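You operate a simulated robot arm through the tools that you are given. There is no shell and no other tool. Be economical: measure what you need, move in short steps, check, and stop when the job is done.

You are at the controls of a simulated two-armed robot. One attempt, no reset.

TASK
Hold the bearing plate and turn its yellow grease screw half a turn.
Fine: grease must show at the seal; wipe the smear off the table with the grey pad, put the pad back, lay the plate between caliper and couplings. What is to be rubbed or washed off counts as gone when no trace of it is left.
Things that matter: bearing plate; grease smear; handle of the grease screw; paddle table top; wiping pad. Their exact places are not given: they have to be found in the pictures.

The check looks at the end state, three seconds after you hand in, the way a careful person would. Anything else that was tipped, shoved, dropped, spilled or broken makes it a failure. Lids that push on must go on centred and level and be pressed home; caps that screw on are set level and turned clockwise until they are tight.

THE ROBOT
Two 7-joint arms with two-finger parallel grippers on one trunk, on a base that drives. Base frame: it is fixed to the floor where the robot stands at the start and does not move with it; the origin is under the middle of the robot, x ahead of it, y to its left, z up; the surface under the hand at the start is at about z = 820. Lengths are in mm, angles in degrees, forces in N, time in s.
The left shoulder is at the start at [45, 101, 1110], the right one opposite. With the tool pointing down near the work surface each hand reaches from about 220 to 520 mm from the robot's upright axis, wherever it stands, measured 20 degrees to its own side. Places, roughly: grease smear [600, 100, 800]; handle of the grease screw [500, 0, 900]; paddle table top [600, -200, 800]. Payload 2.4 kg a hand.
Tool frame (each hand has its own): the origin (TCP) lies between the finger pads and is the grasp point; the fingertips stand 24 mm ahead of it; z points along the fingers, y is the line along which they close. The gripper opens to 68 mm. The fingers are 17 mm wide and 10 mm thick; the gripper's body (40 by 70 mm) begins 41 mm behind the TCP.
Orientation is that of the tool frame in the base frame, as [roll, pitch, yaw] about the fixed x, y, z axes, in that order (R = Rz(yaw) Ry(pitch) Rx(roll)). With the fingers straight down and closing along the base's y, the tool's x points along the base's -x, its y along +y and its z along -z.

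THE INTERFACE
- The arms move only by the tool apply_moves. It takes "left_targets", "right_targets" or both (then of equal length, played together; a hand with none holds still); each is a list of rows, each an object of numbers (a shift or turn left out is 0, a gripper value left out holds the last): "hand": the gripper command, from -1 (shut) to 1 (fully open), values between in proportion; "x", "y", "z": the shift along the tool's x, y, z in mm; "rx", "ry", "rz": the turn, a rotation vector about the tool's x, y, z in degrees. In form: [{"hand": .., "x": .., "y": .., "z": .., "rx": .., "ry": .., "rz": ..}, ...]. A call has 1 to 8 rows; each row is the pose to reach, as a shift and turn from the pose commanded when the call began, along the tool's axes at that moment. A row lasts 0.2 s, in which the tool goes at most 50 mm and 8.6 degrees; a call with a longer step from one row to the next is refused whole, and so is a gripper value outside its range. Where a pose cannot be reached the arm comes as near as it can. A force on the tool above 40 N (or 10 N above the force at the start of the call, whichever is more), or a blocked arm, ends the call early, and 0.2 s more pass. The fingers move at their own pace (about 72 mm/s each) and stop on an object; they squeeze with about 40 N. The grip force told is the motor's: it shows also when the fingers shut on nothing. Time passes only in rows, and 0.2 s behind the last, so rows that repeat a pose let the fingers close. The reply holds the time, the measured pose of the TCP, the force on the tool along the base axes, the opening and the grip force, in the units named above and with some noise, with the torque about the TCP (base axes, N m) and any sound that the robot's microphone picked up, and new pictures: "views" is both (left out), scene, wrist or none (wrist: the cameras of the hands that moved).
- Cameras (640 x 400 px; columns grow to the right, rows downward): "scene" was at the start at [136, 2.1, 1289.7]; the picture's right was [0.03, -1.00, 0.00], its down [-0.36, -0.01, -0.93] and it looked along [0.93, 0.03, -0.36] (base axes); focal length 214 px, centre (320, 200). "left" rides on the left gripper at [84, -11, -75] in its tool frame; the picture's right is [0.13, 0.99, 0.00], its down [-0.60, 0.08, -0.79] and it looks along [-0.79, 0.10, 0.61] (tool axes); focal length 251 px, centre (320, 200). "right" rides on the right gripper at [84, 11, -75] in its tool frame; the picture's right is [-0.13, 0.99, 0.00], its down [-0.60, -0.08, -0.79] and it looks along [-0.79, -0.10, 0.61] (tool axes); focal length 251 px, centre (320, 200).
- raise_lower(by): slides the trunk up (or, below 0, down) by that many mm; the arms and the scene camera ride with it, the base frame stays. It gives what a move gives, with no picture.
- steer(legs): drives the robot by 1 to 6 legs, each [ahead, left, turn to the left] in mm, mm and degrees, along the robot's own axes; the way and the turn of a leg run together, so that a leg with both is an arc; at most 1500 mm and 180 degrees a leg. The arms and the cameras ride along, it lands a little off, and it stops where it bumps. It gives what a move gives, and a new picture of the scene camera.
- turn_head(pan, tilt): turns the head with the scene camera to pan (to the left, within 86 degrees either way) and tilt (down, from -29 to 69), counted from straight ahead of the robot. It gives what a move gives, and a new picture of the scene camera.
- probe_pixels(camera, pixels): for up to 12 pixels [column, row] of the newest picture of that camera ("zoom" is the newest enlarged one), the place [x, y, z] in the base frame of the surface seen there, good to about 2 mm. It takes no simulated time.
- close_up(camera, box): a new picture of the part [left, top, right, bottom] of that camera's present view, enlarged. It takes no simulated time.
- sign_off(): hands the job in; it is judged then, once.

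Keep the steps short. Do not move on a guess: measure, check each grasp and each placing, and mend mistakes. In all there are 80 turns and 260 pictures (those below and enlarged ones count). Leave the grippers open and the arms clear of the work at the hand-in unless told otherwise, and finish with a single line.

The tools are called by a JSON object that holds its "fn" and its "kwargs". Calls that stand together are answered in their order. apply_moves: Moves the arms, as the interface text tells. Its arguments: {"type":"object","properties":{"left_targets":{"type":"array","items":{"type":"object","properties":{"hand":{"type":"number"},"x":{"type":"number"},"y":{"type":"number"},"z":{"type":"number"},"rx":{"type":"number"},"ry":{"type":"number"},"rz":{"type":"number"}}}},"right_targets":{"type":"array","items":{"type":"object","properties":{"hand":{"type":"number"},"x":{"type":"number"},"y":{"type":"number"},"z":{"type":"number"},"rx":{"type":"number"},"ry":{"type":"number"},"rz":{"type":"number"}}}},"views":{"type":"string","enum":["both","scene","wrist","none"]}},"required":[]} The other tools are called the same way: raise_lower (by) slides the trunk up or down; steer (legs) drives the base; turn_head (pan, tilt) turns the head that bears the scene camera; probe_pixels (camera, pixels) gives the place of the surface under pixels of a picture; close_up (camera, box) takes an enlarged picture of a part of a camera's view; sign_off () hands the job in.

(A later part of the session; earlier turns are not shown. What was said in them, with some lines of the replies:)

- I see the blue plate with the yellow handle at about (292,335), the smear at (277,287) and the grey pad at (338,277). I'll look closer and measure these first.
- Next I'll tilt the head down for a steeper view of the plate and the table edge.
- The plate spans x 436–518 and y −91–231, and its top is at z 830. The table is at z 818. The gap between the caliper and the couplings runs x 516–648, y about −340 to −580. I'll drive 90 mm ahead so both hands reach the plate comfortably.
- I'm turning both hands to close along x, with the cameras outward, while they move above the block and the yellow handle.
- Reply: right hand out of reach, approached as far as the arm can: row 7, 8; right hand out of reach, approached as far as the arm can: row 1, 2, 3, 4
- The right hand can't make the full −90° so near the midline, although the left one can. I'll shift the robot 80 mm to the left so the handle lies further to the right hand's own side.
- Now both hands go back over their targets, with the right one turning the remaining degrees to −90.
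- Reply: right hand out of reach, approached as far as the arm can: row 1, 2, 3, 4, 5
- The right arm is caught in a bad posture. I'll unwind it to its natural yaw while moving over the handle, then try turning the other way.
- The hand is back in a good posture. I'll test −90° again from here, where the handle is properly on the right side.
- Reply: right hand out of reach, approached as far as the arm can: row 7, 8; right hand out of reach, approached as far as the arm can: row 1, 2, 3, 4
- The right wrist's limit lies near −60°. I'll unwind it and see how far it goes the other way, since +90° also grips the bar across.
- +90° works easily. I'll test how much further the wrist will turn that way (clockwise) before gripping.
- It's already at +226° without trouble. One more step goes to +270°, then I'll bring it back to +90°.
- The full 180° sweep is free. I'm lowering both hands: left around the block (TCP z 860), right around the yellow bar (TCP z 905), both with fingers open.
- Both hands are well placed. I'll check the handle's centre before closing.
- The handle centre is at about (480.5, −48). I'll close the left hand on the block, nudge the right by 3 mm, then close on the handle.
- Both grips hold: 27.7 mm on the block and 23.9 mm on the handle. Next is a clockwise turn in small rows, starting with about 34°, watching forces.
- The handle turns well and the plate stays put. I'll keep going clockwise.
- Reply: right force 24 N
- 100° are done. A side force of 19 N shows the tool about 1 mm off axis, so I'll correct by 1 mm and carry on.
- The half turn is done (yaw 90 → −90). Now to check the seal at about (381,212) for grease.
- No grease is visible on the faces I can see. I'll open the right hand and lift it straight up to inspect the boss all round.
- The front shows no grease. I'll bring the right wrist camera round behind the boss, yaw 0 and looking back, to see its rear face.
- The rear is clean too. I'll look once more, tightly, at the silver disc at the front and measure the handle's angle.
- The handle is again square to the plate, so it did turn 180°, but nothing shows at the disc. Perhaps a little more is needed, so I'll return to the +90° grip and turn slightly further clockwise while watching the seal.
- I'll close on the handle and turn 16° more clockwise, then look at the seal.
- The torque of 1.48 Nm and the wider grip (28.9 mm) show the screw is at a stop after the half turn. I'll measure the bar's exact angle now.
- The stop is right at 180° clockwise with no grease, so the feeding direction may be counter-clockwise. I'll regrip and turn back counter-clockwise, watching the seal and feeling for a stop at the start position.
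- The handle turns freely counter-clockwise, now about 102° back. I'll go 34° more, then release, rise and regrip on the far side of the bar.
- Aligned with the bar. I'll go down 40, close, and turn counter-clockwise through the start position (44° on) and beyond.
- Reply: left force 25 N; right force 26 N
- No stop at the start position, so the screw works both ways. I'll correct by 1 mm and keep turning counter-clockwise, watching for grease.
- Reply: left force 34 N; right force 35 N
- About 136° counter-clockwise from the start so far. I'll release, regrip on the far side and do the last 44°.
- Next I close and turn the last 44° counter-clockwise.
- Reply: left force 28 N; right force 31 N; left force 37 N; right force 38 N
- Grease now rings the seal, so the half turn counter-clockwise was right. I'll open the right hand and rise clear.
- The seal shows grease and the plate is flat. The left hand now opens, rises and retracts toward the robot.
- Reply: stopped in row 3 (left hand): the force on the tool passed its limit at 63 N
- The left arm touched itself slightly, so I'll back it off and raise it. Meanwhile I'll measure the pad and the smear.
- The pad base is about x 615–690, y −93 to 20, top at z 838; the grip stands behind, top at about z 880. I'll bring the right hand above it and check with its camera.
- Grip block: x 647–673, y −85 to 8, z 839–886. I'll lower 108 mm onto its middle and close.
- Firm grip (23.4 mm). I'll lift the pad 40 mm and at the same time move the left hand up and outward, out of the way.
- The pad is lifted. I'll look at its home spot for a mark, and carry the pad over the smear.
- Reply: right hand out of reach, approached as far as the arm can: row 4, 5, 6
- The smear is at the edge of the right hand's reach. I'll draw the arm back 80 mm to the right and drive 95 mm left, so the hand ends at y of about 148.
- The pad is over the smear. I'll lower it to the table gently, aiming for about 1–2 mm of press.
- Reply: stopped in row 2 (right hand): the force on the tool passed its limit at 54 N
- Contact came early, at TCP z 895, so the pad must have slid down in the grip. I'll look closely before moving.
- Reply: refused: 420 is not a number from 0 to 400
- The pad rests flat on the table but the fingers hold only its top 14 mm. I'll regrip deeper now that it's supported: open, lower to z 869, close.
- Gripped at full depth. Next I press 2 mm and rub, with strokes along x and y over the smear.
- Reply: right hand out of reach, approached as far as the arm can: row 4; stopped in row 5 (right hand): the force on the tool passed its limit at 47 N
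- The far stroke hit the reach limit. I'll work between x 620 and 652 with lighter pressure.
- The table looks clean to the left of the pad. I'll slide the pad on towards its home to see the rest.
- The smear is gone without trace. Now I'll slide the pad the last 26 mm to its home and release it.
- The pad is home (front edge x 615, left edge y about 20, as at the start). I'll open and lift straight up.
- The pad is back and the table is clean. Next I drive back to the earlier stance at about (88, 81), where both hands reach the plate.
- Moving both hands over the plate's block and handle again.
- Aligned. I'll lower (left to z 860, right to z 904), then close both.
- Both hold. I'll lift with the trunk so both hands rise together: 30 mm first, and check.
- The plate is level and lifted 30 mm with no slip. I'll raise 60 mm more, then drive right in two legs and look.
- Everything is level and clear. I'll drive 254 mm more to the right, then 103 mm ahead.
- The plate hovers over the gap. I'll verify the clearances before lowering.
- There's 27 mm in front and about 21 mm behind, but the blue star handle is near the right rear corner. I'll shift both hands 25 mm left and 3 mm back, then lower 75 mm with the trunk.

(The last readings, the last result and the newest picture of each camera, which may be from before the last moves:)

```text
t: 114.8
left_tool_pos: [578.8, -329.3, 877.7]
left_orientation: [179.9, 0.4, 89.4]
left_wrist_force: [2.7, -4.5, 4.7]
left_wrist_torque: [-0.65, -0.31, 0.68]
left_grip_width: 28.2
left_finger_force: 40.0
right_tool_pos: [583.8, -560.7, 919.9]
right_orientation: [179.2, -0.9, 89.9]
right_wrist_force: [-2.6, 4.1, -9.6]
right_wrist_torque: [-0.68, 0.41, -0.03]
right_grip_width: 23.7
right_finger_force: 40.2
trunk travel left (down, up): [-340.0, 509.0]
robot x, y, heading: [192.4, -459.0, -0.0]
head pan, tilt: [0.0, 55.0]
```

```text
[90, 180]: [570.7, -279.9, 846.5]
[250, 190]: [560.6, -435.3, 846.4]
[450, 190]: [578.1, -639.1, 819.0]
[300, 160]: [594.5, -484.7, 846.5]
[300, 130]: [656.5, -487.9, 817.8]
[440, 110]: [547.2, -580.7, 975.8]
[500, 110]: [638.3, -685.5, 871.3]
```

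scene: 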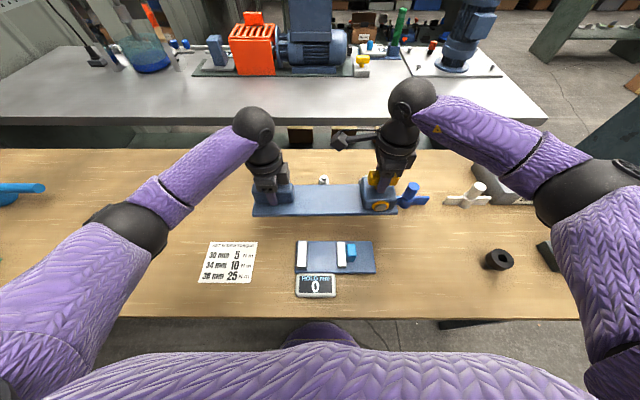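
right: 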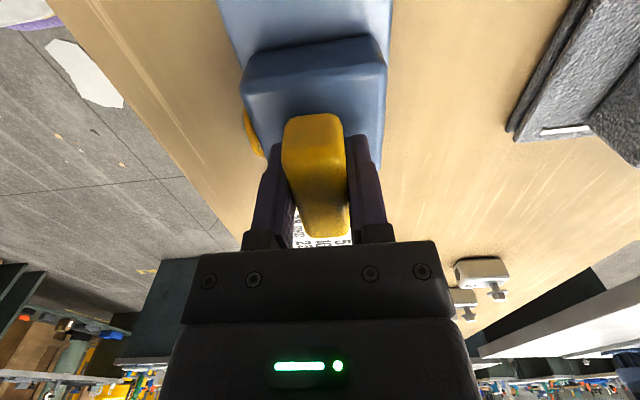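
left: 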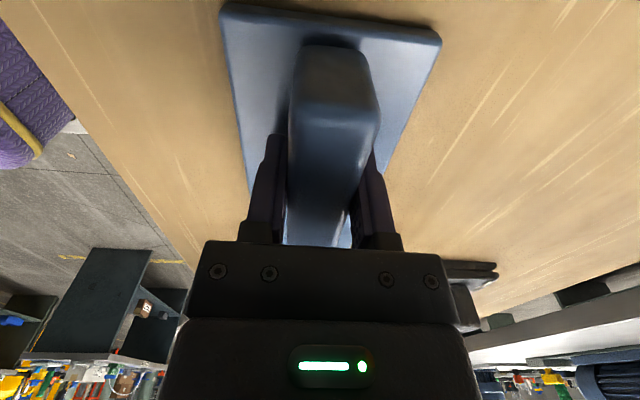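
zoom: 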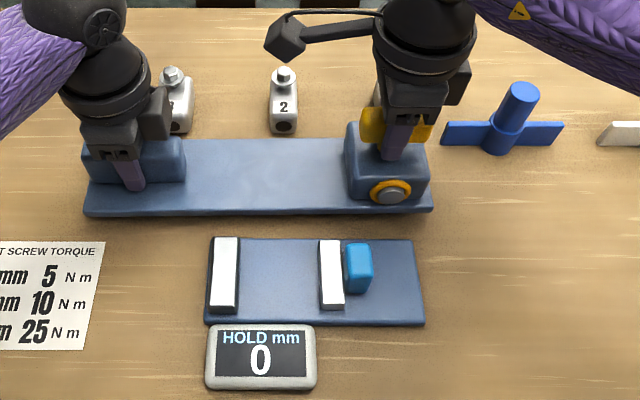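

The plate's top is at 846.5, so its underside is 16 mm above the table, and it sits clear on all sides. I'll lower the last 16 mm.

{"fn": "raise_lower", "kwargs": {"by": -16}}

{"fn": "close_up", "kwargs": {"camera": "scene", "box": [220, 130, 460, 300]}}

{"fn": "probe_pixels", "kwargs": {"camera": "zoom", "pixels": [[250, 180], [320, 180], [220, 150], [250, 205]]}}

```text
t: 115.4
left_tool_pos: [580.2, -328.0, 862.2]
left_orientation: [179.8, 0.5, 89.5]
left_wrist_force: [6.8, -1.3, 13.8]
left_wrist_torque: [-0.23, -0.04, 0.7]
left_grip_width: 28.3
left_finger_force: 39.9
right_tool_pos: [582.5, -560.7, 903.6]
right_orientation: [179.2, -0.9, 89.8]
right_wrist_force: [-3.7, 2.7, -6.8]
right_wrist_torque: [0.08, 0.6, -0.04]
right_grip_width: 23.8
right_finger_force: 39.8
trunk travel left (down, up): [-324.0, 526.0]
robot x, y, heading: [192.8, -458.6, 0.5]
head pan, tilt: [0.0, 55.0]
```

```text
2.35 times, centred on (340, 215) of scene
```

zoom: 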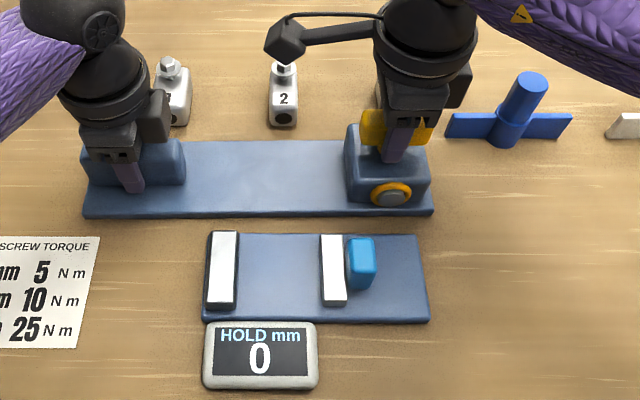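

```text
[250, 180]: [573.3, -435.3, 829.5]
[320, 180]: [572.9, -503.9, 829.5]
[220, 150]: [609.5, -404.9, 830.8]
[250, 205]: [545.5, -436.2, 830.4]
```

The plate rests on the table (top z 830). I'll open both hands and rise straight up.

{"fn": "apply_moves", "kwargs": {"left_targets": [{"hand": 1}, {"hand": 1}, {"hand": 1}, {"z": -25}, {"z": -60}, {"z": -100}, {"z": -140}, {"z": -180}], "right_targets": [{"hand": 1}, {"hand": 1}, {"hand": 1}, {"z": -25}, {"z": -60}, {"z": -100}, {"z": -140}, {"z": -180}], "views": "none"}}

{"fn": "steer", "kwargs": {"legs": [[-150, 0, 0]]}}

{"fn": "close_up", "kwargs": {"camera": "scene", "box": [200, 60, 480, 260]}}

```text
t: 117.2
left_tool_pos: [576.8, -326.3, 1043.5]
left_orientation: [179.8, 0.5, 89.5]
left_wrist_force: [-0.6, 0.0, 0.4]
left_wrist_torque: [-0.01, -0.03, 0.03]
left_grip_width: 67.9
left_finger_force: 0.1
right_tool_pos: [579.2, -565.3, 1085.6]
right_orientation: [179.1, -0.7, 89.9]
right_wrist_force: [0.8, 0.0, 0.1]
right_wrist_torque: [0.03, 0.03, 0.01]
right_grip_width: 68.0
right_finger_force: 0.1
trunk travel left (down, up): [-324.0, 526.0]
robot x, y, heading: [193.5, -458.6, 0.3]
head pan, tilt: [0.0, 55.0]
```

```text
t: 118.6
left_tool_pos: [423.0, -326.8, 1043.4]
left_orientation: [179.8, 0.4, 89.6]
left_wrist_force: [0.5, -0.1, -0.1]
left_wrist_torque: [0.02, 0.0, 0.0]
left_grip_width: 67.9
left_finger_force: 0.1
right_tool_pos: [424.8, -565.4, 1084.8]
right_orientation: [179.2, -0.8, 89.9]
right_wrist_force: [0.0, 0.1, -0.1]
right_wrist_torque: [-0.01, -0.01, 0.0]
right_grip_width: 67.9
right_finger_force: 0.0
trunk travel left (down, up): [-324.0, 526.0]
robot x, y, heading: [33.7, -459.1, 0.3]
head pan, tilt: [0.0, 55.0]
```

scene: 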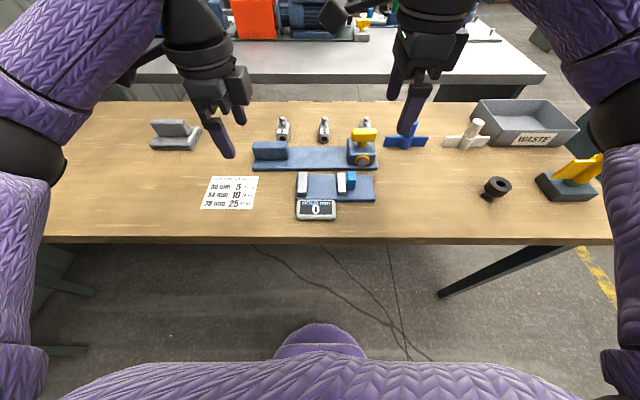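

```text
2.00 times, centred on (340, 160) of scene
```

zoom: 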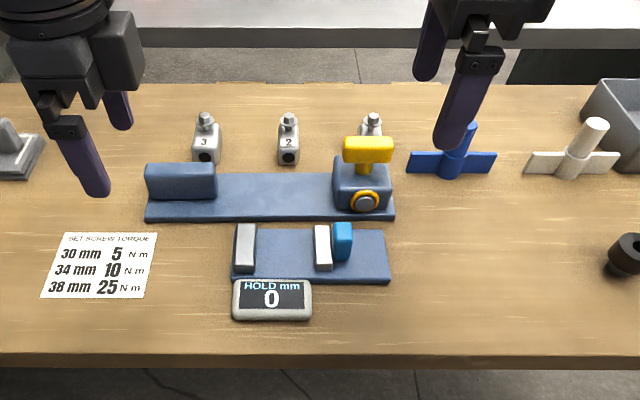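

The plate lies flat between caliper and couplings with grease at the seal, nothing else has moved, the pad is home and the smear is gone. Handing in.

{"fn": "sign_off", "kwargs": {}}

```text
The job is handed in.
```

The grease screw has its half turn (counter-clockwise; clockwise fed no grease) with grease showing at the seal, the smear is wiped off, the pad is back in its place, and the plate lies between caliper and couplings.
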